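You operate a simulated robot arm through the tools that you are given. There is no shell and no other tool. Be economical: measure what you need, move in short steps, check, and stop when the job is done.

The job below is to be done with a simulated two-armed robot. You get a single attempt, and the scene is never put back.

TASK
Pick up the jar of water with one hand, pass it to the other hand and put it on the top of the low cabinet. Put the packet marked "beet" from the folding table in the white bowl there and the packet marked "leek" on the bottom shelf. Any order will do. Set down upright: jar of water.

It is judged by the outcome, as a careful person would: the job done as asked, and still so three seconds after it is handed in. It fails if anything else is knocked over, pushed out of place, dropped, spilled or broken.

THE ROBOT
Two 7-joint arms with fingered hands on one trunk, on a base that drives. Base frame: it is fixed to the floor where the robot stands at the start and does not move with it; the origin is under the middle of the robot, x ahead of it, y to its left, z up; the surface under the hand at the start is at about z = 800. Lengths are in mm, angles in degrees, forces in N, time in s.
The left shoulder is at the start at [70, 142, 1114], the right one opposite. With the tool pointing down near the work surface each hand reaches from about 420 to 800 mm from the robot's upright axis, wherever it stands, measured 20 degrees to its own side. Places, roughly: bottom shelf [-1300, -1500, 400]; green seed packet, orange seed packet, purple seed [1250, 2250, 750]; top of the low cabinet [2000, -1500, 1000]; white bowl [1250, 2500, 750]. Payload 3.6 kg a hand.
The tool frame of a hand sits at the grasp point between the pads (the TCP): z along the fingers, y along the line on which they close. The tips reach 25 mm beyond it. The gripper opens to 88 mm. The gripper's body begins 29 mm behind the TCP. The gripper is a hand of 5 fingers: y runs from the thumb to the fingers, the wrist lies at [-13, -97, -162] in the tool frame, and closing takes about 1.5 s.
Orientation is that of the tool frame in the base frame, as a unit quaternion [x, y, z, w]. With the fingers straight down and the wrist toward the robot, the tool's x, y and z point along [0, 1, 0], [1, 0, 0] and [0, 0, -1] of the base frame.

THE INTERFACE
- The arms move only by the tool servo_tool. It takes "left_rows", "right_rows" or both (then of equal length, played together; a hand with none holds still); each is a list of rows, each a list of 2 entries, a list of its own where there are three numbers: the shift along the tool's x, y, z in mm, then the turn, a rotation vector about the tool's x, y, z in degrees. In form: [[[x, y, z], [ax, ay, az]], ...]. A call has 1 to 20 rows; each row shifts and turns the commanded pose from where the row before left it, along the tool's axes as they then stand. "left_claw" and "right_claw" are, for a hand that has rows, the opening, from 0 (shut) to 1 (fully open), set as the call begins (left out, the last holds). A row lasts 0.2 s, in which the tool goes at most 50 mm and 8.6 degrees; a call with a longer step from one row to the next is refused whole, and so is a gripper value outside its range. A pose out of reach is approached as far as the arm can. The call stops where the force on the tool passes 40 N (or 10 N more than at its start, if that is more) or the arm is blocked; 0.2 s more then pass. Each finger travels about 72 mm/s and halts on what it meets, pressing with about 24 N; the grip force reading is that of the motor and also rises with nothing between the fingers. The clock runs only during rows and for 0.2 s after the last one: add rows that do not move to give the fingers time. The reply holds the time, the measured pose of the TCP, the force on the tool along the base axes, the opening and the grip force, in the units named above and with some noise, with the torque about the TCP (base axes, N m) and any sound that the robot's microphone picked up, and new pictures: "pictures" is both (left out), scene, wrist or none (wrist: the cameras of the hands that moved).
- Cameras (640 x 400 px; columns grow to the right, rows downward): "scene" is now at [147.8, 3.1, 1355.2]; the picture's right is [-0.13, -0.99, 0.00], its down [-0.53, 0.07, -0.84] and it looks along [0.83, -0.11, -0.54] (base axes); focal length 281 px, centre (320, 200). "left" rides on the left gripper at [-59, -79, -105] in its tool frame; the picture's right is [-0.73, -0.32, 0.61], its down [0.62, -0.68, 0.38] and it looks along [0.29, 0.66, 0.70] (tool axes); focal length 234 px, centre (320, 200). "right" rides on the right gripper at [59, -79, -105] in its tool frame; the picture's right is [-0.73, 0.32, -0.61], its down [-0.62, -0.68, 0.38] and it looks along [-0.29, 0.66, 0.70] (tool axes); focal length 234 px, centre (320, 200). There is no depth. A picture from a camera that has moved, and an enlarged one, comes with that camera's place and axes in the base frame and with its lens. The place of the scene camera against the robot may be out by one fixed shift of up to 25 mm in any direction.
- raise_lower(by): slides the trunk up (or, below 0, down) by that many mm; the arms and the scene camera ride with it, the base frame stays. It gives what a move gives, with no picture.
- steer(legs): drives the robot by 1 to 6 legs, each [ahead, left, turn to the left] in mm, mm and degrees, along the robot's own axes; the way and the turn of a leg run together, so that a leg with both is an arc; at most 1500 mm and 180 degrees a leg. The arms and the cameras ride along, it lands a little off, and it stops where it bumps. It gives what a move gives, and a new picture of the scene camera.
- preshape(shape, hand): the hand has 5 fingers and takes this shape, open, in about a second: jaw (thumb against the fingers, like two jaws); tri (thumb and two fingers); tip (a fingertip pinch); poke (one finger out to press); point (the index stretched); flat (the hand flat); cup (the hand cupped); fist (a fist). The gripper value then closes the fingers along that shape, each until it touches; the sizes above hold for jaw. It gives what a move gives, with no picture.
- turn_head(pan, tilt): turns the head with the scene camera to pan (to the left, within 86 degrees either way) and tilt (down, from -29 to 69), counted from straight ahead of the robot. It gives what a move gives, and a new picture of the scene camera.
- enlarge(camera, box): a new picture of the part [left, top, right, bottom] of that camera's present view, enlarged. It takes no simulated time.
- job_done(): hands the job in; it is judged then, once.

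Go step by step. Nothing tells you exact positions but the pictures and the camera data: compare them with the known pose of the tool, close in by small moves and look again before you grip or let go. The budget is 165 turns and 260 pictures, counting those below and the enlarged ones. Unless the task says otherwise, let go and move clear before handing in, and close with one line.

The tools are called after "Emit:" as a command line: name --argument value ..., lists and objects as JSON in quotes. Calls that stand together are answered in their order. servo_tool: Moves the arms, as the interface text tells. Its arguments: {"type":"object","properties":{"left_rows":{"type":"array"},"left_claw":{"type":"number"},"right_rows":{"type":"array"},"right_claw":{"type":"number"},"pictures":{"type":"string","enum":["both","scene","wrist","none"]}},"required":[]} The other tools are called the same way: raise_lower (by) slides the trunk up or down; preshape (shape, hand) gives the hand a shape; steer (legs) drives the base; turn_head (pan, tilt) turns the head that bears the scene camera; enlarge (camera, box) takes an enlarged picture of a part of a camera's view; job_done () hands the job in.

At the start:

```text
clock: 0.0
left_ee_pos: [499.6, 64.3, 1043.9]
left_ee_rot: [0.707, 0.707, 0.0, -0.001]
left_force: [0.2, -0.5, 0.5]
left_torque: [-0.02, 0.01, 0.02]
left_finger_gap: 87.9
left_gripper_force: 0.1
left_shape: jaw
right_ee_pos: [464.2, -312.1, 1032.3]
right_ee_rot: [0.707, 0.707, 0.0, 0.0]
right_force: [0.2, 0.4, 0.4]
right_torque: [0.04, 0.01, 0.02]
right_finger_gap: 87.9
right_gripper_force: 0.0
right_shape: jaw
trunk travel left (down, up): [-650.0, 290.0]
robot x, y, heading: [-0.7, -1.8, -0.0]
head pan, tilt: [-7.7, 32.6]
```

scene: 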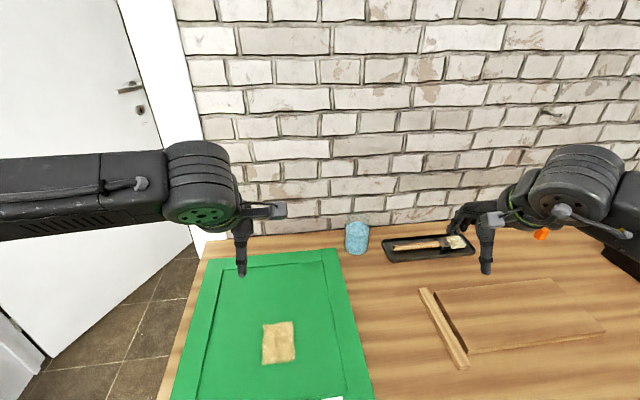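
right: 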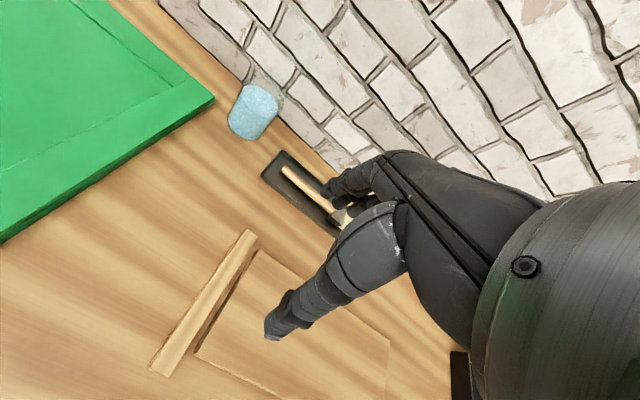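
left: 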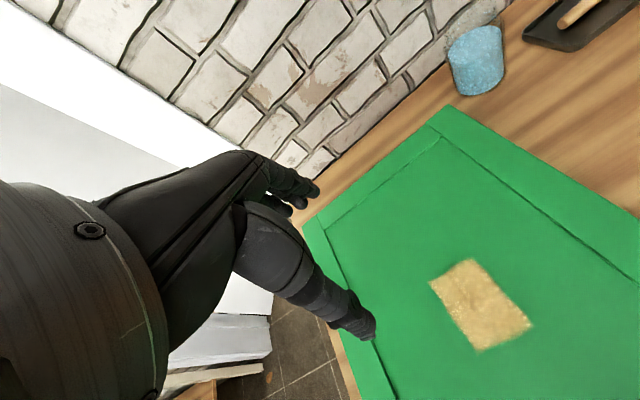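

I see the worktable with a blue jar near the wall, a green mat with a brown paper piece, and a tray with a brush. I'll take a closer look at the jar and look around.

Emit:
enlarge --camera "scene" --box '[300, 200, 500, 325]'

Emit:
turn_head --pan 65 --tilt 20

Emit:
turn_head --pan -65 --tilt 20

```text
3.20 times, centred on (400, 262) of scene
camera zoom: at [147.8, 3.1, 1355.2], right [-0.13, -0.99, 0.0], down [-0.53, 0.07, -0.84], along [0.83, -0.11, -0.54], focal length 898 px, centre (64, 0)
```

zoom: 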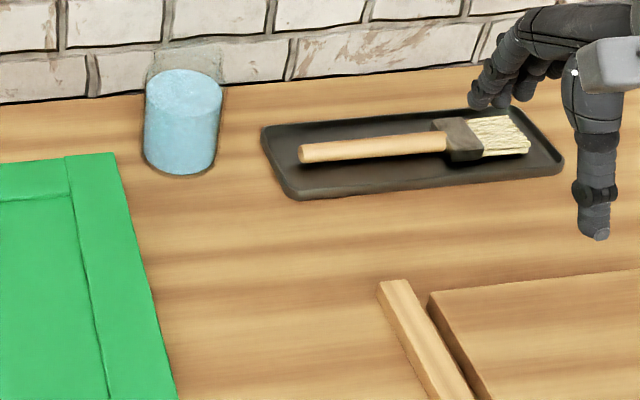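

```text
clock: 1.4
left_ee_pos: [498.8, 64.2, 1044.2]
left_ee_rot: [0.707, 0.707, 0.0, 0.0]
left_force: [-0.3, -0.5, -0.1]
left_torque: [-0.01, -0.01, -0.01]
left_finger_gap: 87.7
left_gripper_force: 0.1
left_shape: jaw
right_ee_pos: [464.8, -313.4, 1031.1]
right_ee_rot: [0.707, 0.707, 0.0, 0.0]
right_force: [-0.6, 0.1, 0.0]
right_torque: [-0.01, 0.0, -0.01]
right_finger_gap: 87.7
right_gripper_force: 0.0
right_shape: jaw
trunk travel left (down, up): [-650.0, 290.0]
robot x, y, heading: [-0.1, 0.7, -0.0]
head pan, tilt: [65.0, 20.0]
camera scene: at [98.8, 99.4, 1375.3], right [0.91, -0.42, 0.0], down [-0.14, -0.31, -0.94], along [0.4, 0.85, -0.34], focal length 281 px, centre (320, 200)
```

scene: 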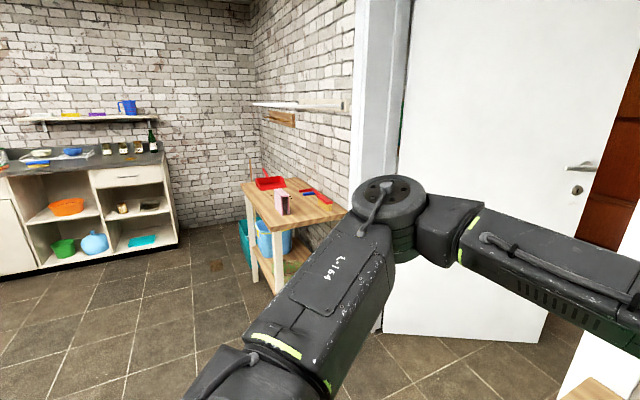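

```text
clock: 3.6
left_ee_pos: [499.9, 65.5, 1043.9]
left_ee_rot: [0.707, 0.707, 0.0, 0.0]
left_force: [0.7, 0.5, -0.6]
left_torque: [0.01, -0.02, 0.02]
left_finger_gap: 87.9
left_gripper_force: 0.1
left_shape: jaw
right_ee_pos: [463.7, -313.1, 1031.5]
right_ee_rot: [0.707, 0.707, 0.001, 0.0]
right_force: [0.2, 0.5, -0.2]
right_torque: [0.01, 0.01, 0.01]
right_finger_gap: 87.6
right_gripper_force: 0.1
right_shape: jaw
trunk travel left (down, up): [-650.0, 290.0]
robot x, y, heading: [0.1, -0.0, 0.1]
head pan, tilt: [-65.0, 20.0]
camera scene: at [98.7, -69.3, 1375.3], right [-0.91, -0.42, 0.0], down [-0.14, 0.31, -0.94], along [0.4, -0.85, -0.34], focal length 281 px, centre (320, 200)
```

scene: 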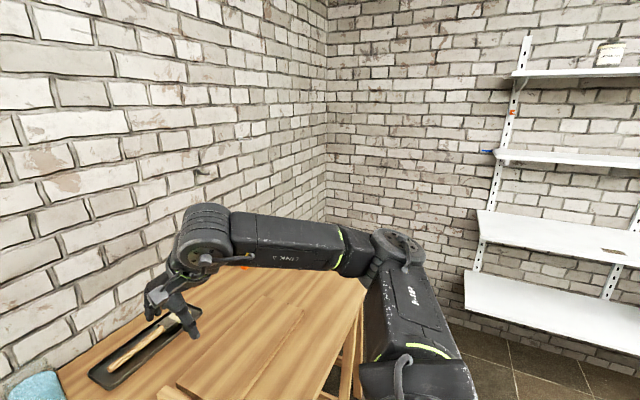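

The target room with the folding table and cabinet lies beyond the wall ahead, through a door to the left. I'll look closer at the doorway and behind.

Emit:
turn_head --pan 40 --tilt 15

Emit:
turn_head --pan -86 --tilt 30

```text
clock: 5.4
left_ee_pos: [498.6, 64.0, 1043.6]
left_ee_rot: [0.707, 0.707, 0.0, 0.0]
left_force: [-0.5, 0.7, 0.3]
left_torque: [0.0, 0.01, 0.04]
left_finger_gap: 87.5
left_gripper_force: 0.3
left_shape: jaw
right_ee_pos: [464.7, -312.3, 1031.6]
right_ee_rot: [0.707, 0.707, 0.0, 0.0]
right_force: [-1.4, 0.2, -0.3]
right_torque: [-0.01, 0.0, 0.0]
right_finger_gap: 87.6
right_gripper_force: 0.1
right_shape: jaw
trunk travel left (down, up): [-650.0, 290.0]
robot x, y, heading: [-4.8, -1.3, -0.2]
head pan, tilt: [40.0, 15.0]
camera scene: at [130.9, 75.0, 1383.5], right [0.64, -0.77, 0.0], down [-0.2, -0.17, -0.97], along [0.74, 0.62, -0.26], focal length 281 px, centre (320, 200)
```

scene: 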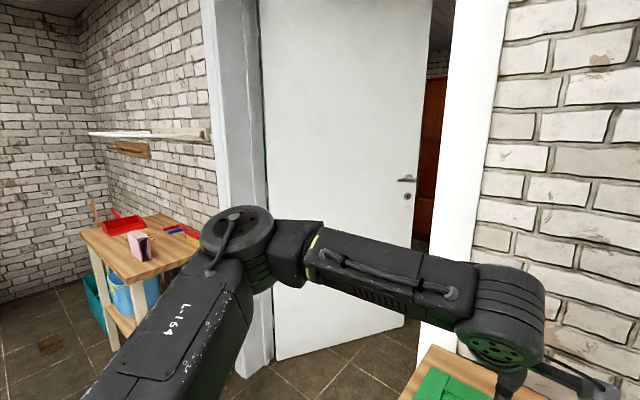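

```text
clock: 7.5
left_ee_pos: [499.7, 63.6, 1044.6]
left_ee_rot: [0.707, 0.707, 0.0, 0.001]
left_force: [0.0, -0.4, -0.2]
left_torque: [-0.01, -0.01, -0.01]
left_finger_gap: 87.7
left_gripper_force: 0.0
left_shape: jaw
right_ee_pos: [464.2, -312.6, 1031.2]
right_ee_rot: [0.707, 0.707, 0.0, -0.001]
right_force: [0.2, -0.4, -0.5]
right_torque: [-0.02, 0.05, 0.0]
right_finger_gap: 87.6
right_gripper_force: 0.0
right_shape: jaw
trunk travel left (down, up): [-650.0, 290.0]
robot x, y, heading: [-0.8, 2.6, 0.0]
head pan, tilt: [-85.9, 30.0]
camera scene: at [65.8, -75.2, 1359.3], right [-1.0, -0.07, 0.0], down [-0.04, 0.5, -0.87], along [0.06, -0.86, -0.5], focal length 281 px, centre (320, 200)
```

scene: 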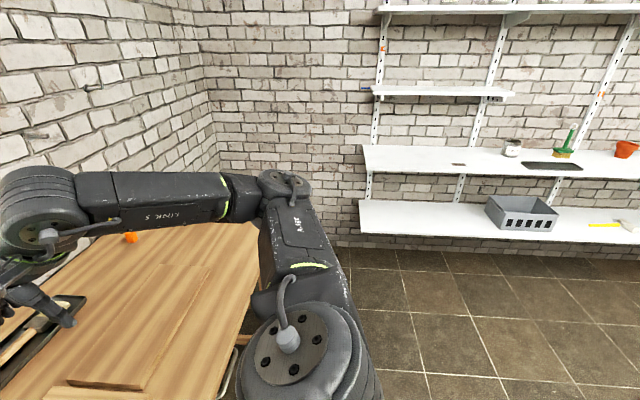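

Shelf unit is on the right wall; the door ahead-left is ajar. Now I'll look forward again and closely study the hands' geometry and the jar.

Emit:
turn_head --pan -15 --tilt 32

Emit:
enlarge --camera "scene" --box '[280, 170, 520, 320]'

Emit:
enlarge --camera "right" --box '[200, 50, 520, 350]'

```text
clock: 8.9
left_ee_pos: [498.0, 64.8, 1043.0]
left_ee_rot: [0.707, 0.707, 0.0, 0.0]
left_force: [0.0, 0.0, 0.1]
left_torque: [-0.02, -0.01, 0.01]
left_finger_gap: 88.0
left_gripper_force: 0.1
left_shape: jaw
right_ee_pos: [464.2, -312.6, 1031.0]
right_ee_rot: [0.707, 0.707, 0.0, 0.001]
right_force: [-0.2, -0.5, -0.4]
right_torque: [-0.02, 0.01, 0.01]
right_finger_gap: 87.7
right_gripper_force: 0.0
right_shape: jaw
trunk travel left (down, up): [-650.0, 290.0]
robot x, y, heading: [-1.3, 0.0, 0.1]
head pan, tilt: [-15.0, 32.0]
camera scene: at [145.8, -8.2, 1356.1], right [-0.26, -0.97, 0.0], down [-0.51, 0.14, -0.85], along [0.82, -0.22, -0.53], focal length 281 px, centre (320, 200)
```

scene: 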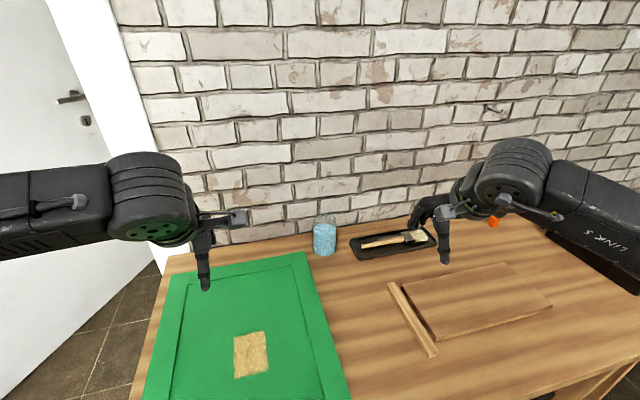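

```text
2.67 times, centred on (400, 245) of scene
camera zoom: at [145.8, -8.2, 1356.1], right [-0.26, -0.97, 0.0], down [-0.51, 0.14, -0.85], along [0.82, -0.22, -0.53], focal length 748 px, centre (107, 80)
```

zoom: 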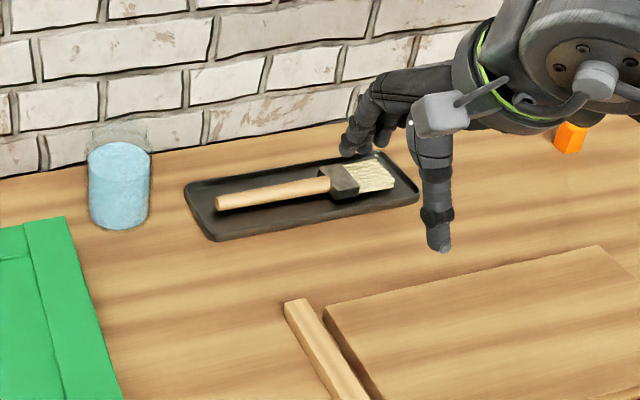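

```text
1.33 times, centred on (360, 200) of right
camera zoom: at [385.5, -254.1, 1137.0], right [0.32, -0.73, 0.61], down [-0.68, -0.62, -0.38], along [0.66, -0.29, -0.7], focal length 312 px, centre (267, 200)
```

zoom: 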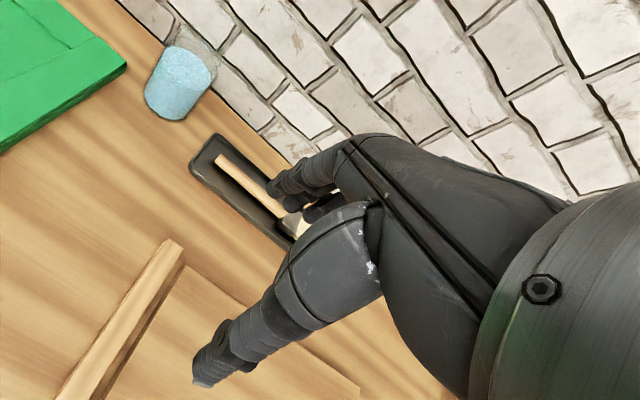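

The jar stands around (750, −185), about 67 mm wide with clear glass above the water, near the wall. I plan to take it from the left side low with the left hand, then have the right hand take it from above; first turn the left hand horizontal in free air.

Emit:
servo_tool --left_rows '[[[0, 0, 0], [0, -8.2, 0]], [[0, 0, 0], [0, -8.2, 0]], [[0, 0, 0], [0, -8.2, 0]], [[0, 0, 0], [0, -8.2, 0]], [[0, 0, 0], [0, -8.2, 0]], [[0, 0, 0], [0, -8.2, 0]], [[0, 0, 0], [0, -8.2, 0]], [[0, 0, 0], [0, -8.2, 0]], [[0, 0, 0], [0, -8.2, 0]], [[0, 0, 0], [0, -8.2, 0]], [[0, 0, 0], [0, -8, 0]], [[0, 0, 0], [0, 0, 0]]]'

```text
clock: 11.5
left_ee_pos: [498.3, 64.1, 1045.6]
left_ee_rot: [0.499, 0.5, -0.5, 0.501]
left_force: [0.2, -0.2, -0.3]
left_torque: [-0.01, 0.03, -0.01]
left_finger_gap: 87.9
left_gripper_force: 0.0
left_shape: jaw
right_ee_pos: [464.1, -312.5, 1032.3]
right_ee_rot: [0.707, 0.707, 0.0, -0.001]
right_force: [0.1, -0.3, 0.0]
right_torque: [-0.02, 0.01, -0.02]
right_finger_gap: 87.8
right_gripper_force: 0.0
right_shape: jaw
trunk travel left (down, up): [-650.0, 290.0]
robot x, y, heading: [-1.2, 1.5, 0.0]
head pan, tilt: [-15.0, 32.0]
camera scene: at [145.8, -8.1, 1356.1], right [-0.26, -0.97, 0.0], down [-0.51, 0.14, -0.85], along [0.82, -0.22, -0.53], focal length 281 px, centre (320, 200)
camera left: at [420.7, 170.8, 1104.0], right [-0.32, -0.61, 0.73], down [-0.68, -0.39, -0.62], along [0.66, -0.7, -0.29], focal length 234 px, centre (320, 200)
```

scene: 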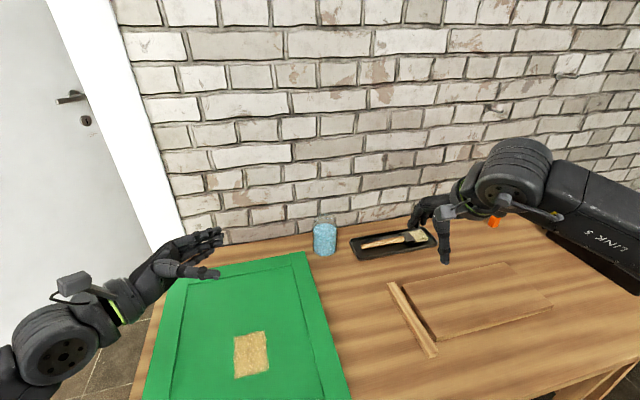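
left: 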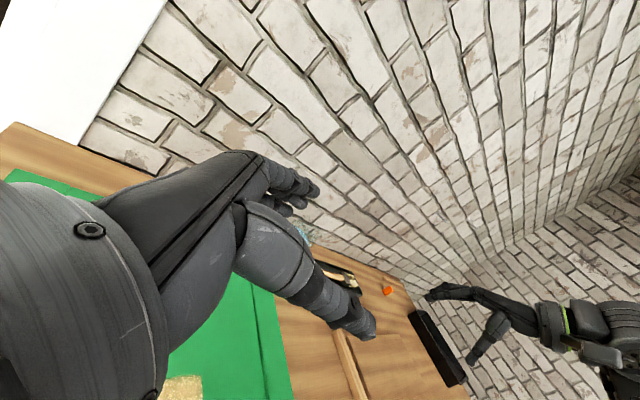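

Emit:
enlarge --camera "scene" --box '[60, 200, 260, 325]'

Emit:
enlarge --camera "scene" --box '[290, 195, 370, 270]'

```text
3.20 times, centred on (160, 262) of scene
camera zoom: at [145.8, -8.1, 1356.1], right [-0.26, -0.97, 0.0], down [-0.51, 0.14, -0.85], along [0.82, -0.22, -0.53], focal length 898 px, centre (832, 0)
```

zoom: 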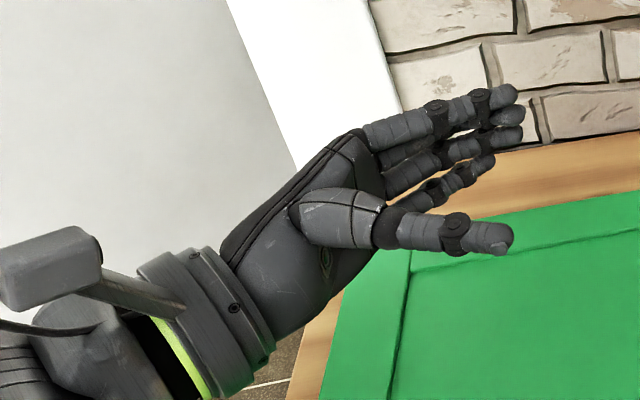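

```text
5.33 times, centred on (330, 232) of scene
camera zoom: at [145.8, -8.1, 1356.1], right [-0.26, -0.97, 0.0], down [-0.51, 0.14, -0.85], along [0.82, -0.22, -0.53], focal length 1496 px, centre (267, 27)
```

zoom: 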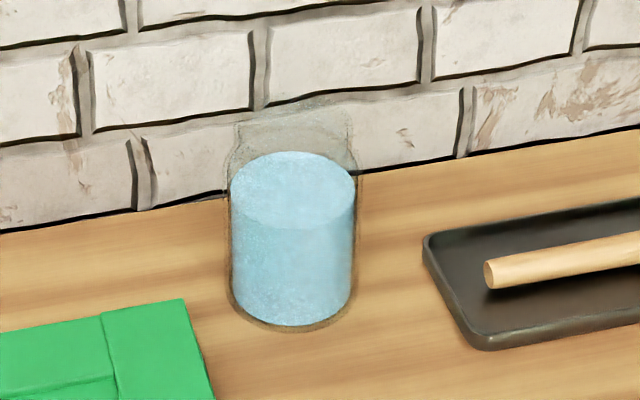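

The jar is clear glass, about 71 mm wide with a narrower neck, maybe 115 mm tall; wrist cameras place it near (718, −190). I'll yaw and pitch the left hand and bring it to a standoff on the jar's left side.

Emit:
servo_tool --left_rows '[[[0, 0, 0], [-8.3, 0, 0]], [[0, 0, 0], [-8.3, 0, 0]], [[0, 0, 0], [-8.4, 0, 0]], [[0, 0, 0], [0, 6, 0]], [[0, 0, 0], [0, 6, 0]], [[0, 0, 0], [0, 6, 0]], [[12.5, 15.5, 39.7], [0, 0, 0]], [[12.5, 15.5, 39.7], [0, 0, 0]], [[12.5, 15.5, 39.7], [0, 0, 0]], [[12.5, 15.5, 39.7], [0, 0, 0]], [[12.5, 15.5, 39.7], [0, 0, 0]], [[12.5, 15.5, 39.7], [0, 0, 0]], [[0, 0, 0], [0, 0, 0]]]'

```text
clock: 14.5
left_ee_pos: [674.2, -52.1, 885.7]
left_ee_rot: [0.438, 0.696, -0.291, 0.489]
left_force: [0.6, -0.2, -0.3]
left_torque: [0.0, -0.01, 0.02]
left_finger_gap: 87.7
left_gripper_force: 0.1
left_shape: jaw
right_ee_pos: [465.0, -311.7, 1030.8]
right_ee_rot: [0.706, 0.708, 0.001, 0.0]
right_force: [0.0, -0.3, 0.2]
right_torque: [0.03, -0.04, 0.01]
right_finger_gap: 87.9
right_gripper_force: 0.0
right_shape: jaw
trunk travel left (down, up): [-650.0, 290.0]
robot x, y, heading: [0.1, 0.6, -0.1]
head pan, tilt: [-15.0, 32.0]
stopped in row 13 (left hand): the arm was blocked; the commanded pose is now the measured one
camera scene: at [146.2, -8.0, 1356.1], right [-0.26, -0.97, 0.0], down [-0.51, 0.14, -0.85], along [0.82, -0.22, -0.53], focal length 281 px, centre (320, 200)
camera left: at [567.9, -18.0, 976.0], right [0.07, -0.89, 0.46], down [-0.53, -0.42, -0.74], along [0.84, -0.19, -0.5], focal length 234 px, centre (320, 200)
```

scene: 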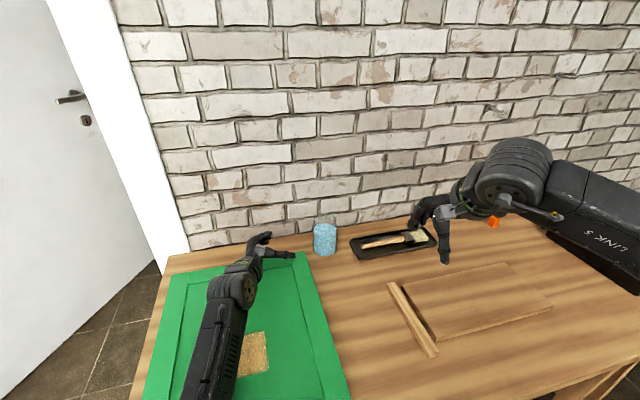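
left: 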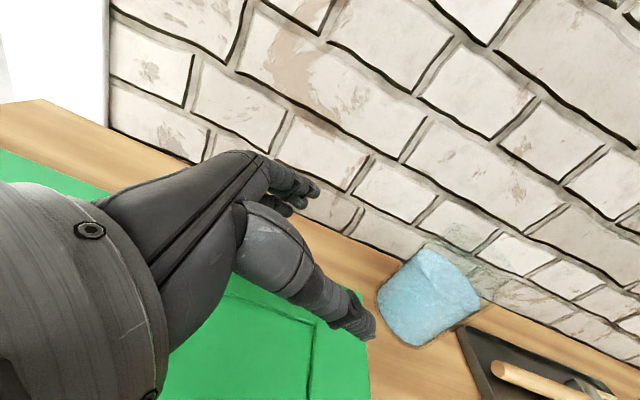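

The left arm is blocked near its cross-body limit just short of the standoff. I'll retract it and shift the base to the right so the jar lies in front of the left hand's comfortable zone.

Emit:
servo_tool --left_rows '[[[-19.4, -18.4, -24.6], [0, 0, 0]], [[-19.4, -18.4, -24.6], [0, 0, 0]], [[-19.4, -18.4, -24.6], [0, 0, 0]], [[-19.4, -18.4, -24.6], [0, 0, 0]], [[-19.4, -18.4, -24.6], [0, 0, 0]], [[0, 0, 0], [0, 0, 0]]]' --pictures "none"

Emit:
steer --legs '[[0, -240, 0]]'

```text
clock: 15.4
left_ee_pos: [619.9, 15.6, 1032.6]
left_ee_rot: [0.467, 0.686, -0.196, 0.523]
left_force: [-0.9, -1.4, -0.1]
left_torque: [-0.02, 0.02, 0.02]
left_finger_gap: 87.8
left_gripper_force: 0.1
left_shape: jaw
right_ee_pos: [463.4, -312.9, 1032.3]
right_ee_rot: [0.707, 0.708, 0.0, 0.0]
right_force: [0.2, 0.3, 0.3]
right_torque: [-0.03, -0.01, 0.01]
right_finger_gap: 87.8
right_gripper_force: 0.1
right_shape: jaw
trunk travel left (down, up): [-650.0, 290.0]
robot x, y, heading: [-2.6, 0.2, -0.3]
head pan, tilt: [-15.0, 32.0]
stopped in row 4 (left hand): the arm was blocked; the commanded pose is now the measured one
```

```text
clock: 17.2
left_ee_pos: [618.5, -223.1, 1031.2]
left_ee_rot: [0.468, 0.686, -0.199, 0.52]
left_force: [0.1, -0.1, -0.1]
left_torque: [0.0, -0.04, 0.01]
left_finger_gap: 87.6
left_gripper_force: 0.0
left_shape: jaw
right_ee_pos: [462.8, -550.5, 1031.3]
right_ee_rot: [0.708, 0.706, 0.0, -0.001]
right_force: [-0.3, -0.3, 0.9]
right_torque: [0.01, 0.0, -0.02]
right_finger_gap: 87.6
right_gripper_force: 0.1
right_shape: jaw
trunk travel left (down, up): [-650.0, 290.0]
robot x, y, heading: [-2.9, -234.6, -0.1]
head pan, tilt: [-15.0, 32.0]
camera scene: at [145.2, -245.3, 1356.1], right [-0.26, -0.96, 0.0], down [-0.51, 0.14, -0.85], along [0.82, -0.22, -0.53], focal length 281 px, centre (320, 200)
```

scene: 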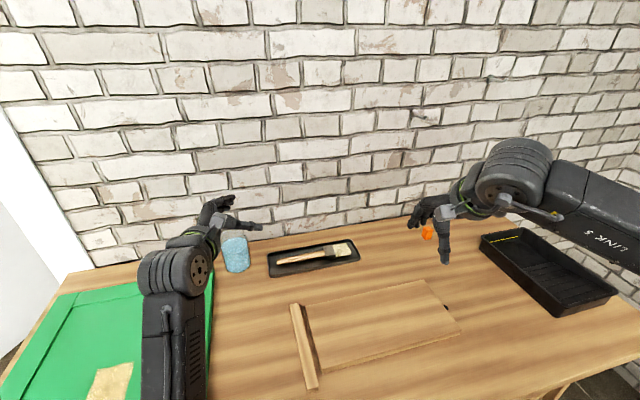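

The shift worked; the jar is now ahead of the left arm. The hand was bent hard at the wrist, so I'll yaw it to a more natural forward-right approach.

Emit:
servo_tool --left_rows '[[[0, 0, -30], [-5.8, -0.4, -5.4]], [[0, 0, -30], [-5.8, -0.4, -5.4]], [[0, 0, -30], [-5.8, -0.4, -5.4]], [[0, 0, 0], [-5.8, -0.4, -5.4]], [[0, 0, 0], [0, 0, 0]], [[0, 0, 0], [0, 0, 0]]]'

```text
clock: 17.8
left_ee_pos: [596.5, -130.6, 1068.6]
left_ee_rot: [0.361, 0.745, -0.092, 0.552]
left_force: [0.4, -0.4, 0.8]
left_torque: [0.01, -0.01, -0.02]
left_finger_gap: 87.9
left_gripper_force: 0.0
left_shape: jaw
right_ee_pos: [462.5, -550.9, 1031.7]
right_ee_rot: [0.708, 0.706, 0.001, 0.0]
right_force: [-0.3, 1.4, 0.4]
right_torque: [0.0, 0.01, 0.01]
right_finger_gap: 87.8
right_gripper_force: 0.1
right_shape: jaw
trunk travel left (down, up): [-650.0, 290.0]
robot x, y, heading: [0.0, -235.3, -0.4]
head pan, tilt: [-15.0, 32.0]
stopped in row 3 (left hand): the arm was blocked; the commanded pose is now the measured one
camera scene: at [145.1, -245.6, 1356.1], right [-0.26, -0.96, 0.0], down [-0.51, 0.14, -0.85], along [0.82, -0.22, -0.53], focal length 281 px, centre (320, 200)
camera left: at [474.8, -155.5, 1140.4], right [0.35, -0.88, 0.34], down [-0.23, -0.42, -0.88], along [0.91, 0.23, -0.35], focal length 234 px, centre (320, 200)
```

scene: 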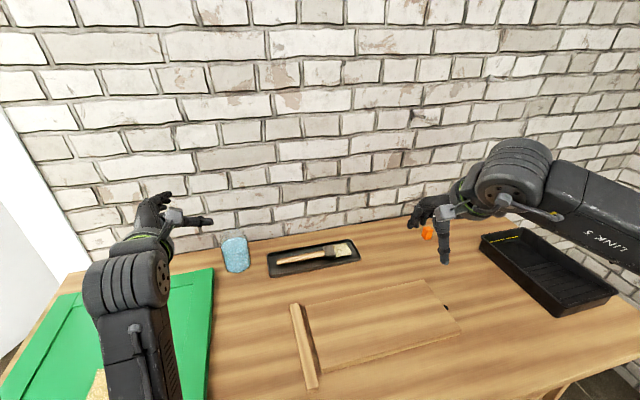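
left: 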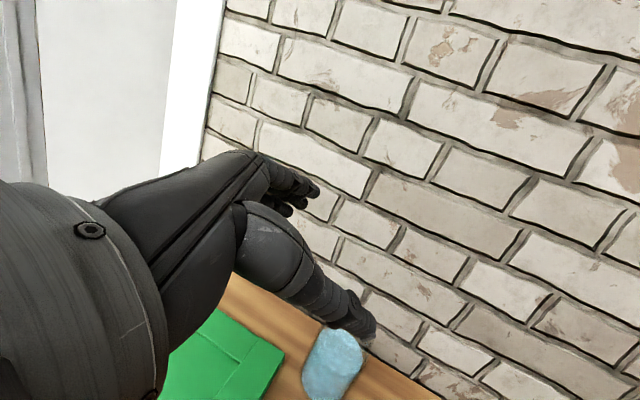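

The side pose runs into a wrist limit at long reach, but the horizontal pose worked close to the body. New plan: right hand picks the jar from above, and left receives it from the side near the body. I'll drive back and restore the left hand's horizontal pose.

Emit:
steer --legs '[[0, 225, 0]]'

Emit:
servo_tool --left_rows '[[[7, -16, -28.3], [0, 0, 0]], [[7, -16, -28.3], [0, 0, 0]], [[7, -16, -28.3], [0, 0, 0]], [[0, 0, 0], [7.22, -3.93, -0.66]], [[0, 0, 0], [7.22, -3.93, -0.66]], [[0, 0, 0], [7.22, -3.93, -0.66]], [[0, 0, 0], [7.22, -3.93, -0.66]], [[0, 0, 0], [7.22, -3.93, -0.66]], [[0, 0, 0], [7.22, -3.93, -0.66]], [[0, 0, 0], [7.22, -3.93, -0.66]], [[0, 0, 0], [0, 0, 0]], [[0, 0, 0], [0, 0, 0]]]'

```text
clock: 19.5
left_ee_pos: [597.8, 93.9, 1066.9]
left_ee_rot: [0.362, 0.746, -0.093, 0.552]
left_force: [-0.1, 0.3, 0.5]
left_torque: [0.02, 0.03, -0.03]
left_finger_gap: 87.6
left_gripper_force: 0.0
left_shape: jaw
right_ee_pos: [463.6, -326.1, 1031.3]
right_ee_rot: [0.707, 0.707, 0.0, 0.001]
right_force: [-0.7, -0.3, 0.7]
right_torque: [-0.02, -0.01, 0.0]
right_finger_gap: 87.7
right_gripper_force: 0.2
right_shape: jaw
trunk travel left (down, up): [-650.0, 290.0]
robot x, y, heading: [4.6, -15.2, 0.1]
head pan, tilt: [-15.0, 32.0]
camera scene: at [146.1, -21.2, 1356.1], right [-0.26, -0.96, 0.0], down [-0.51, 0.14, -0.85], along [0.82, -0.22, -0.53], focal length 281 px, centre (320, 200)
```

scene: 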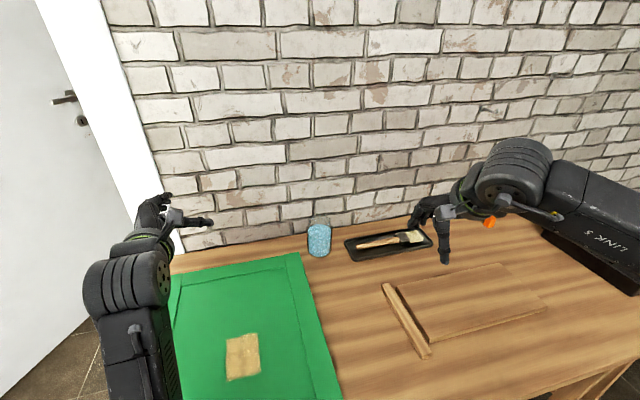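

```text
clock: 20.3
left_ee_pos: [516.6, 134.3, 1140.7]
left_ee_rot: [0.38, 0.705, -0.005, 0.598]
left_force: [0.8, 0.1, 0.7]
left_torque: [0.03, 0.03, 0.01]
left_finger_gap: 87.9
left_gripper_force: 0.0
left_shape: jaw
right_ee_pos: [463.2, -325.9, 1030.8]
right_ee_rot: [0.708, 0.706, 0.0, 0.001]
right_force: [-0.2, -0.5, 0.0]
right_torque: [0.03, 0.01, 0.0]
right_finger_gap: 87.5
right_gripper_force: 0.0
right_shape: jaw
trunk travel left (down, up): [-650.0, 290.0]
robot x, y, heading: [-2.2, -10.4, -0.3]
head pan, tilt: [-15.0, 32.0]
stopped in row 3 (left hand): the arm was blocked; the commanded pose is now the measured one
camera scene: at [145.5, -21.3, 1356.2], right [-0.26, -0.96, 0.0], down [-0.51, 0.14, -0.85], along [0.82, -0.22, -0.53], focal length 281 px, centre (320, 200)
camera left: at [386.1, 95.4, 1185.4], right [0.33, -0.9, 0.3], down [-0.04, -0.33, -0.94], along [0.94, 0.3, -0.15], focal length 234 px, centre (320, 200)
```

scene: 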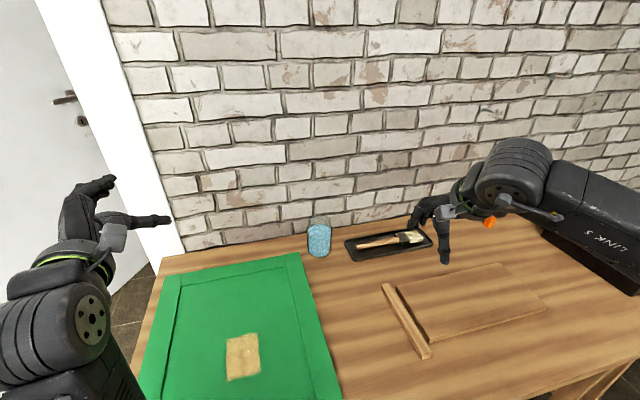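
left: 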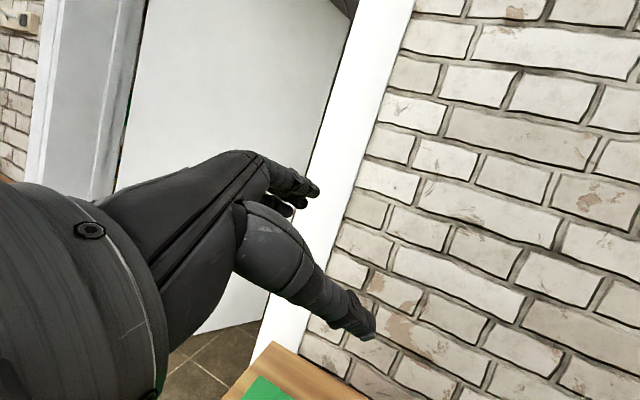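

The left arm is sitting against a limit. I'll rotate it back to the fingers-down orientation to free it.

Emit:
servo_tool --left_rows '[[[0, 0, 0], [5.2, 5.3, 2.86]], [[0, 0, 0], [5.2, 5.3, 2.86]], [[0, 0, 0], [5.2, 5.3, 2.86]], [[0, 0, 0], [5.2, 5.3, 2.86]], [[0, 0, 0], [5.2, 5.3, 2.86]], [[0, 0, 0], [5.2, 5.3, 2.86]], [[0, 0, 0], [5.2, 5.3, 2.86]], [[0, 0, 0], [5.2, 5.3, 2.86]], [[0, 0, 0], [5.2, 5.3, 2.86]], [[0, 0, 0], [5.2, 5.3, 2.86]], [[0, 0, 0], [0, 0, 0]], [[0, 0, 0], [0, 0, 0]]]' --pictures "scene"

```text
clock: 21.0
left_ee_pos: [526.8, 157.2, 1111.7]
left_ee_rot: [0.478, 0.739, 0.072, 0.468]
left_force: [0.2, 0.2, -0.1]
left_torque: [0.02, -0.01, 0.02]
left_finger_gap: 88.1
left_gripper_force: 0.0
left_shape: jaw
left hand out of reach, approached as far as the arm can: row 2, 3
right_ee_pos: [465.1, -326.0, 1032.2]
right_ee_rot: [0.708, 0.707, 0.0, 0.0]
right_force: [-0.4, -1.0, 0.5]
right_torque: [0.03, 0.03, 0.04]
right_finger_gap: 88.0
right_gripper_force: 0.1
right_shape: jaw
trunk travel left (down, up): [-650.0, 290.0]
robot x, y, heading: [0.6, -13.5, -0.2]
head pan, tilt: [-15.0, 32.0]
stopped in row 3 (left hand): the arm was blocked; the commanded pose is now the measured one
camera scene: at [146.0, -21.4, 1356.2], right [-0.26, -0.97, 0.0], down [-0.51, 0.14, -0.85], along [0.82, -0.22, -0.53], focal length 281 px, centre (320, 200)
```

scene: 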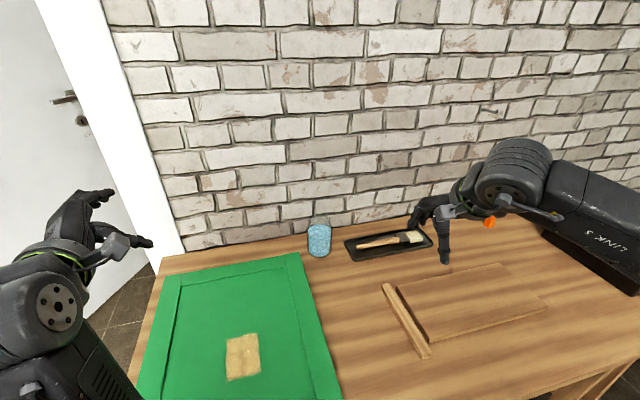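

It's recovering gradually; I continue rotating the left hand back toward fingers-down.

Emit:
servo_tool --left_rows '[[[0, 0, 0], [5.7, 4.2, 2.8]], [[0, 0, 0], [5.7, 4.2, 2.8]], [[0, 0, 0], [5.7, 4.2, 2.8]], [[0, 0, 0], [5.7, 4.2, 2.8]], [[0, 0, 0], [5.7, 4.2, 2.8]], [[0, 0, 0], [5.7, 4.2, 2.8]], [[0, 0, 0], [5.7, 4.2, 2.8]], [[0, 0, 0], [5.7, 4.2, 2.8]], [[0, 0, 0], [0, 0, 0]], [[0, 0, 0], [0, 0, 0]]]' --pictures "scene"

```text
clock: 21.5
left_ee_pos: [535.5, 182.7, 1082.4]
left_ee_rot: [0.52, 0.751, 0.136, 0.383]
left_force: [-0.6, 0.0, 0.2]
left_torque: [0.01, 0.0, -0.02]
left_finger_gap: 88.1
left_gripper_force: 0.0
left_shape: jaw
left hand out of reach, approached as far as the arm can: row 1, 2
right_ee_pos: [464.2, -326.7, 1030.5]
right_ee_rot: [0.707, 0.707, 0.0, 0.0]
right_force: [-0.2, 0.5, -0.2]
right_torque: [-0.02, -0.01, -0.04]
right_finger_gap: 87.5
right_gripper_force: 0.0
right_shape: jaw
trunk travel left (down, up): [-650.0, 290.0]
robot x, y, heading: [0.2, -12.8, -0.3]
head pan, tilt: [-15.0, 32.0]
stopped in row 2 (left hand): the arm was blocked; the commanded pose is now the measured one
camera scene: at [146.1, -21.4, 1356.2], right [-0.26, -0.97, 0.0], down [-0.51, 0.14, -0.85], along [0.82, -0.22, -0.53], focal length 281 px, centre (320, 200)
```

scene: 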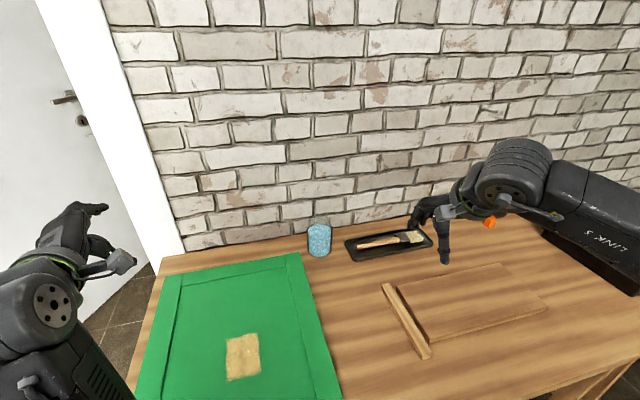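

I'll look at the whole left arm to understand the posture.

Emit:
turn_head --pan 50 --tilt 45

```text
clock: 22.9
left_ee_pos: [535.5, 182.3, 1081.3]
left_ee_rot: [0.521, 0.751, 0.135, 0.382]
left_force: [-0.3, -0.2, -0.3]
left_torque: [0.02, -0.04, 0.01]
left_finger_gap: 87.6
left_gripper_force: 0.0
left_shape: jaw
right_ee_pos: [464.9, -326.4, 1031.4]
right_ee_rot: [0.708, 0.707, 0.0, 0.0]
right_force: [0.8, 0.1, 0.0]
right_torque: [-0.01, -0.01, 0.0]
right_finger_gap: 87.8
right_gripper_force: 0.0
right_shape: jaw
trunk travel left (down, up): [-650.0, 290.0]
robot x, y, heading: [1.3, -13.9, -0.5]
head pan, tilt: [50.0, 45.0]
camera scene: at [112.0, 64.3, 1336.7], right [0.76, -0.65, 0.0], down [-0.46, -0.54, -0.71], along [0.46, 0.54, -0.71], focal length 281 px, centre (320, 200)
```

scene: 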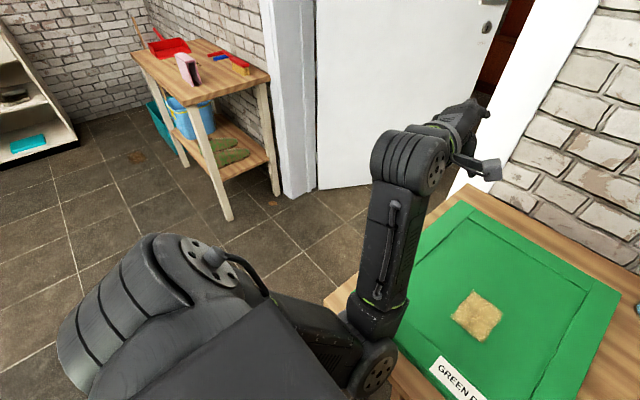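

The left elbow has swung inward and low beside the table edge, so it's probably being blocked there. I'll raise the trunk for clearance and then unwind.

Emit:
raise_lower --by 200

Emit:
servo_tool --left_rows '[[[0, 0, 0], [4.5, 2.5, 2.8]], [[0, 0, 0], [4.5, 2.5, 2.8]], [[0, 0, 0], [4.5, 2.5, 2.8]], [[0, 0, 0], [4.5, 2.5, 2.8]], [[0, 0, 0], [4.5, 2.5, 2.8]], [[0, 0, 0], [4.5, 2.5, 2.8]], [[0, 0, 0], [0, 0, 0]], [[0, 0, 0], [0, 0, 0]]]' --pictures "scene"

```text
clock: 25.1
left_ee_pos: [535.4, 183.1, 1282.3]
left_ee_rot: [0.52, 0.752, 0.136, 0.382]
left_force: [0.6, 0.2, -1.3]
left_torque: [0.01, -0.02, 0.0]
left_finger_gap: 88.1
left_gripper_force: 0.1
left_shape: jaw
right_ee_pos: [464.6, -326.1, 1231.2]
right_ee_rot: [0.708, 0.707, 0.0, 0.0]
right_force: [-0.2, 0.8, -0.4]
right_torque: [-0.04, 0.0, 0.01]
right_finger_gap: 87.9
right_gripper_force: 0.1
right_shape: jaw
trunk travel left (down, up): [-850.0, 90.0]
robot x, y, heading: [2.4, -10.3, -0.1]
head pan, tilt: [50.0, 45.0]
```

```text
clock: 25.6
left_ee_pos: [544.2, 212.0, 1259.2]
left_ee_rot: [0.551, 0.757, 0.188, 0.296]
left_force: [0.5, 0.6, -0.6]
left_torque: [0.01, -0.01, 0.0]
left_finger_gap: 88.0
left_gripper_force: 0.1
left_shape: jaw
left hand out of reach, approached as far as the arm can: row 1, 2
right_ee_pos: [464.5, -326.3, 1231.2]
right_ee_rot: [0.707, 0.707, 0.0, -0.001]
right_force: [0.4, -0.4, 0.0]
right_torque: [0.0, 0.01, 0.01]
right_finger_gap: 87.5
right_gripper_force: 0.0
right_shape: jaw
trunk travel left (down, up): [-850.0, 90.0]
robot x, y, heading: [3.8, -16.0, -0.2]
head pan, tilt: [50.0, 45.0]
stopped in row 2 (left hand): the arm was blocked; the commanded pose is now the measured one
camera scene: at [112.3, 64.3, 1536.7], right [0.76, -0.64, 0.0], down [-0.46, -0.54, -0.71], along [0.46, 0.54, -0.71], focal length 281 px, centre (320, 200)
```

scene: 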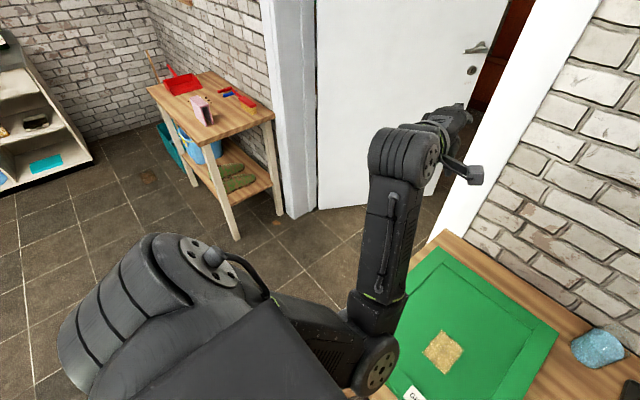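

Still a joint limit rather than the table. I'll unwind with smaller steps.

Emit:
servo_tool --left_rows '[[[0, 0, 0], [2.2, 0.5, 1]], [[0, 0, 0], [2.2, 0.5, 1]], [[0, 0, 0], [2.2, 0.5, 1]], [[0, 0, 0], [2.2, 0.5, 1]], [[0, 0, 0], [2.2, 0.5, 1]], [[0, 0, 0], [2.2, 0.5, 1]], [[0, 0, 0], [2.2, 0.5, 1]], [[0, 0, 0], [2.2, 0.5, 1]], [[0, 0, 0], [2.2, 0.5, 1]], [[0, 0, 0], [2.2, 0.5, 1]], [[0, 0, 0], [2.2, 0.5, 1]], [[0, 0, 0], [2.2, 0.5, 1]], [[0, 0, 0], [2.2, 0.5, 1]], [[0, 0, 0], [2.2, 0.5, 1]], [[0, 0, 0], [2.2, 0.5, 1]], [[0, 0, 0], [2.2, 0.5, 1]], [[0, 0, 0], [2.2, 0.5, 1]], [[0, 0, 0], [2.2, 0.5, 1]]]' --pictures "none"

```text
clock: 28.8
left_ee_pos: [593.2, 212.9, 1105.8]
left_ee_rot: [0.665, 0.735, 0.121, 0.053]
left_force: [-0.1, -0.4, 0.2]
left_torque: [-0.02, 0.01, -0.03]
left_finger_gap: 87.8
left_gripper_force: 0.0
left_shape: jaw
left hand out of reach, approached as far as the arm can: row 1, 2, 3, 4, 5, 6, 7, 8, 9, 10, 11, 12, 13, 14, 15
right_ee_pos: [464.2, -326.0, 1230.9]
right_ee_rot: [0.707, 0.707, 0.0, 0.0]
right_force: [-0.5, -0.3, -0.6]
right_torque: [-0.04, 0.03, 0.0]
right_finger_gap: 87.6
right_gripper_force: 0.0
right_shape: jaw
trunk travel left (down, up): [-850.0, 90.0]
robot x, y, heading: [-2.3, -10.7, -0.2]
head pan, tilt: [50.0, 45.0]
stopped in row 15 (left hand): the arm was blocked; the commanded pose is now the measured one
```

Slow steps work. I finish unwinding and return the left hand toward its start place.

Emit:
servo_tool --left_rows '[[[-4.9, -5.1, -13], [2.35, -0.9, 0.95]], [[-4.9, -5.1, -13], [2.35, -0.9, 0.95]], [[-4.9, -5.1, -13], [2.35, -0.9, 0.95]], [[-4.9, -5.1, -13], [2.35, -0.9, 0.95]], [[-4.9, -5.1, -13], [2.35, -0.9, 0.95]], [[-4.9, -5.1, -13], [2.35, -0.9, 0.95]], [[-4.9, -5.1, -13], [0, 0, 0]], [[-4.9, -5.1, -13], [0, 0, 0]], [[-4.9, -5.1, -13], [0, 0, 0]], [[-4.9, -5.1, -13], [0, 0, 0]], [[-4.9, -5.1, -13], [0, 0, 0]], [[-4.9, -5.1, -13], [0, 0, 0]], [[0, 0, 0], [0, 0, 0]]]' --pictures "scene"

```text
clock: 31.8
left_ee_pos: [591.1, 274.3, 1058.0]
left_ee_rot: [0.677, 0.732, 0.071, -0.005]
left_force: [0.2, 0.3, -0.5]
left_torque: [0.07, 0.03, -0.03]
left_finger_gap: 87.9
left_gripper_force: 0.0
left_shape: jaw
left hand out of reach, approached as far as the arm can: row 1, 2, 3, 4, 5, 6, 7, 8, 9, 10, 11, 12
right_ee_pos: [464.9, -325.3, 1231.3]
right_ee_rot: [0.707, 0.707, 0.0, 0.0]
right_force: [-0.4, -0.2, -0.2]
right_torque: [0.01, 0.02, 0.0]
right_finger_gap: 87.7
right_gripper_force: 0.1
right_shape: jaw
trunk travel left (down, up): [-850.0, 90.0]
robot x, y, heading: [0.6, -11.4, -0.2]
head pan, tilt: [50.0, 45.0]
stopped in row 13 (left hand): the arm was blocked; the commanded pose is now the measured one
camera scene: at [112.0, 64.5, 1536.7], right [0.76, -0.64, 0.0], down [-0.46, -0.54, -0.71], along [0.46, 0.54, -0.71], focal length 281 px, centre (320, 200)
```

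scene: 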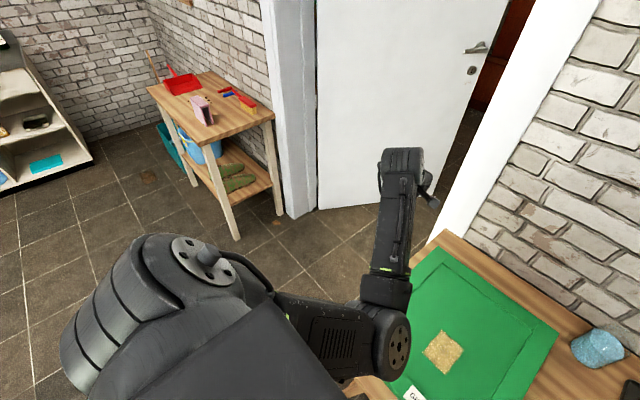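

The elbow is still tucked inward. I'll swing the left hand out to the left side, away from the table, so the arm opens out and the elbow can return outward.

Emit:
servo_tool --left_rows '[[[33, -7.9, -1.2], [0, 0, 0]], [[33, -7.9, -1.2], [0, 0, 0]], [[33, -7.9, -1.2], [0, 0, 0]], [[33, -7.9, -1.2], [0, 0, 0]], [[33, -7.9, -1.2], [0, 0, 0]], [[33, -7.9, -1.2], [0, 0, 0]], [[33, -7.9, -1.2], [0, 0, 0]], [[33, -7.9, -1.2], [0, 0, 0]], [[33, -7.9, -1.2], [0, 0, 0]], [[33, -7.9, -1.2], [0, 0, 0]], [[33, -7.9, -1.2], [0, 0, 0]], [[33, -7.9, -1.2], [0, 0, 0]], [[0, 0, 0], [0, 0, 0]]]' --pictures "scene"

```text
clock: 34.6
left_ee_pos: [463.4, 654.5, 1099.8]
left_ee_rot: [0.679, 0.731, 0.066, -0.004]
left_force: [0.4, -0.2, -0.1]
left_torque: [0.04, -0.02, 0.02]
left_finger_gap: 88.0
left_gripper_force: 0.0
left_shape: jaw
right_ee_pos: [464.7, -327.0, 1230.8]
right_ee_rot: [0.707, 0.707, 0.0, 0.0]
right_force: [1.5, 0.0, -0.5]
right_torque: [0.03, 0.02, -0.02]
right_finger_gap: 87.6
right_gripper_force: 0.0
right_shape: jaw
trunk travel left (down, up): [-850.0, 90.0]
robot x, y, heading: [0.8, -12.6, -0.3]
head pan, tilt: [50.0, 45.0]
camera scene: at [112.4, 63.8, 1536.7], right [0.76, -0.64, 0.0], down [-0.46, -0.54, -0.71], along [0.46, 0.54, -0.71], focal length 281 px, centre (320, 200)
```

scene: 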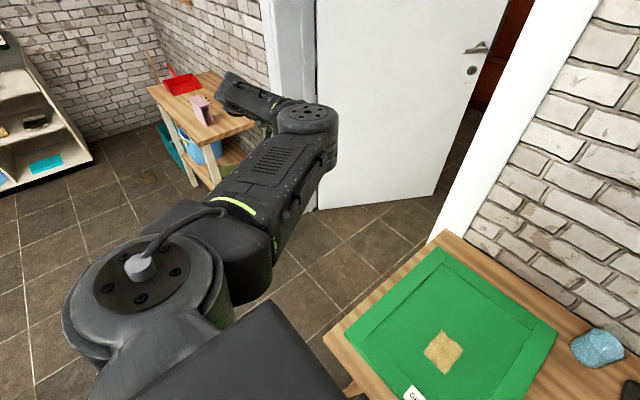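

The left arm is free again. I'll bring it back to its usual place in front, slowly.

Emit:
servo_tool --left_rows '[[[-24.5, 0.8, -9.3], [0, 0, 0]], [[-24.5, 0.8, -9.3], [0, 0, 0]], [[-24.5, 0.8, -9.3], [0, 0, 0]], [[-24.5, 0.8, -9.3], [0, 0, 0]], [[-24.5, 0.8, -9.3], [0, 0, 0]], [[-24.5, 0.8, -9.3], [0, 0, 0]], [[-24.5, 0.8, -9.3], [0, 0, 0]], [[-24.5, 0.8, -9.3], [0, 0, 0]], [[-24.5, 0.8, -9.3], [0, 0, 0]], [[-24.5, 0.8, -9.3], [0, 0, 0]], [[-24.5, 0.8, -9.3], [0, 0, 0]], [[-24.5, 0.8, -9.3], [0, 0, 0]], [[-24.5, 0.8, -9.3], [0, 0, 0]], [[-24.5, 0.8, -9.3], [0, 0, 0]], [[-24.5, 0.8, -9.3], [0, 0, 0]], [[-24.5, 0.8, -9.3], [0, 0, 0]], [[-24.5, 0.8, -9.3], [0, 0, 0]], [[-24.5, 0.8, -9.3], [0, 0, 0]], [[-24.5, 0.8, -9.3], [0, 0, 0]], [[-24.5, 0.8, -9.3], [0, 0, 0]]]' --pictures "scene"

```text
clock: 38.8
left_ee_pos: [506.0, 293.2, 1220.2]
left_ee_rot: [0.668, 0.742, 0.05, 0.01]
left_force: [-0.1, 0.5, -0.7]
left_torque: [0.0, -0.02, -0.02]
left_finger_gap: 87.8
left_gripper_force: 0.1
left_shape: jaw
left hand out of reach, approached as far as the arm can: row 15, 16, 17, 18, 19, 20
right_ee_pos: [463.6, -326.4, 1232.6]
right_ee_rot: [0.707, 0.707, 0.0, 0.0]
right_force: [0.5, -0.2, -0.4]
right_torque: [0.01, 0.01, -0.02]
right_finger_gap: 87.9
right_gripper_force: 0.0
right_shape: jaw
trunk travel left (down, up): [-850.0, 90.0]
robot x, y, heading: [4.2, -12.7, 0.1]
head pan, tilt: [50.0, 45.0]
camera scene: at [111.8, 64.5, 1536.7], right [0.76, -0.64, 0.0], down [-0.46, -0.54, -0.71], along [0.46, 0.54, -0.71], focal length 281 px, centre (320, 200)
```

scene: 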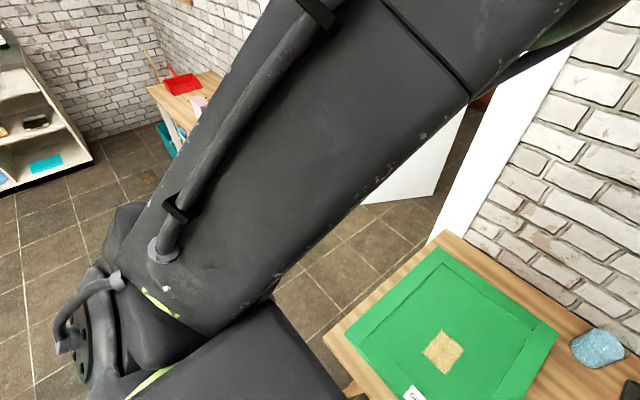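

The elbow has gone up overhead; it needs to continue round to the outside. I'll yaw the hand so its wrist lies to the left, coaxing the elbow outward.

Emit:
servo_tool --left_rows '[[[0, 0, 0], [0, 0, 4]], [[0, 0, 0], [0, 0, 4]], [[0, 0, 0], [0, 0, 4]], [[0, 0, 0], [0, 0, 4]], [[0, 0, 0], [0, 0, 4]], [[0, 0, 0], [0, 0, 4]], [[0, 0, 0], [0, 0, 4]], [[0, 0, 0], [0, 0, 4]], [[0, 0, 0], [0, 0, 4]], [[0, 0, 0], [0, 0, 4]], [[0, 0, 0], [0, 0, 4]], [[0, 0, 0], [0, 0, 4]], [[0, 0, 0], [0, 0, 4]], [[0, 0, 0], [0, 0, 0]]]' --pictures "scene"

```text
clock: 41.8
left_ee_pos: [508.4, 283.1, 1223.4]
left_ee_rot: [0.931, 0.36, 0.058, -0.034]
left_force: [-1.1, 0.2, 0.1]
left_torque: [0.01, -0.02, -0.01]
left_finger_gap: 88.0
left_gripper_force: 0.0
left_shape: jaw
right_ee_pos: [463.8, -326.0, 1230.9]
right_ee_rot: [0.708, 0.707, 0.0, -0.001]
right_force: [0.0, 0.4, -0.1]
right_torque: [0.0, 0.02, 0.0]
right_finger_gap: 87.7
right_gripper_force: 0.1
right_shape: jaw
trunk travel left (down, up): [-850.0, 90.0]
robot x, y, heading: [-0.9, -10.6, -0.1]
head pan, tilt: [50.0, 45.0]
camera scene: at [111.9, 64.3, 1536.7], right [0.76, -0.64, 0.0], down [-0.46, -0.54, -0.71], along [0.46, 0.54, -0.71], focal length 281 px, centre (320, 200)
```

scene: 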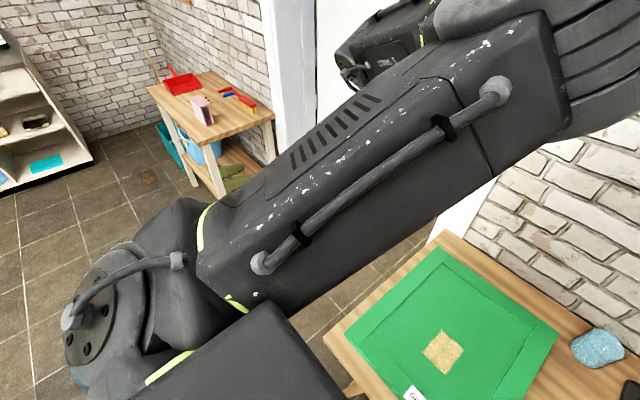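

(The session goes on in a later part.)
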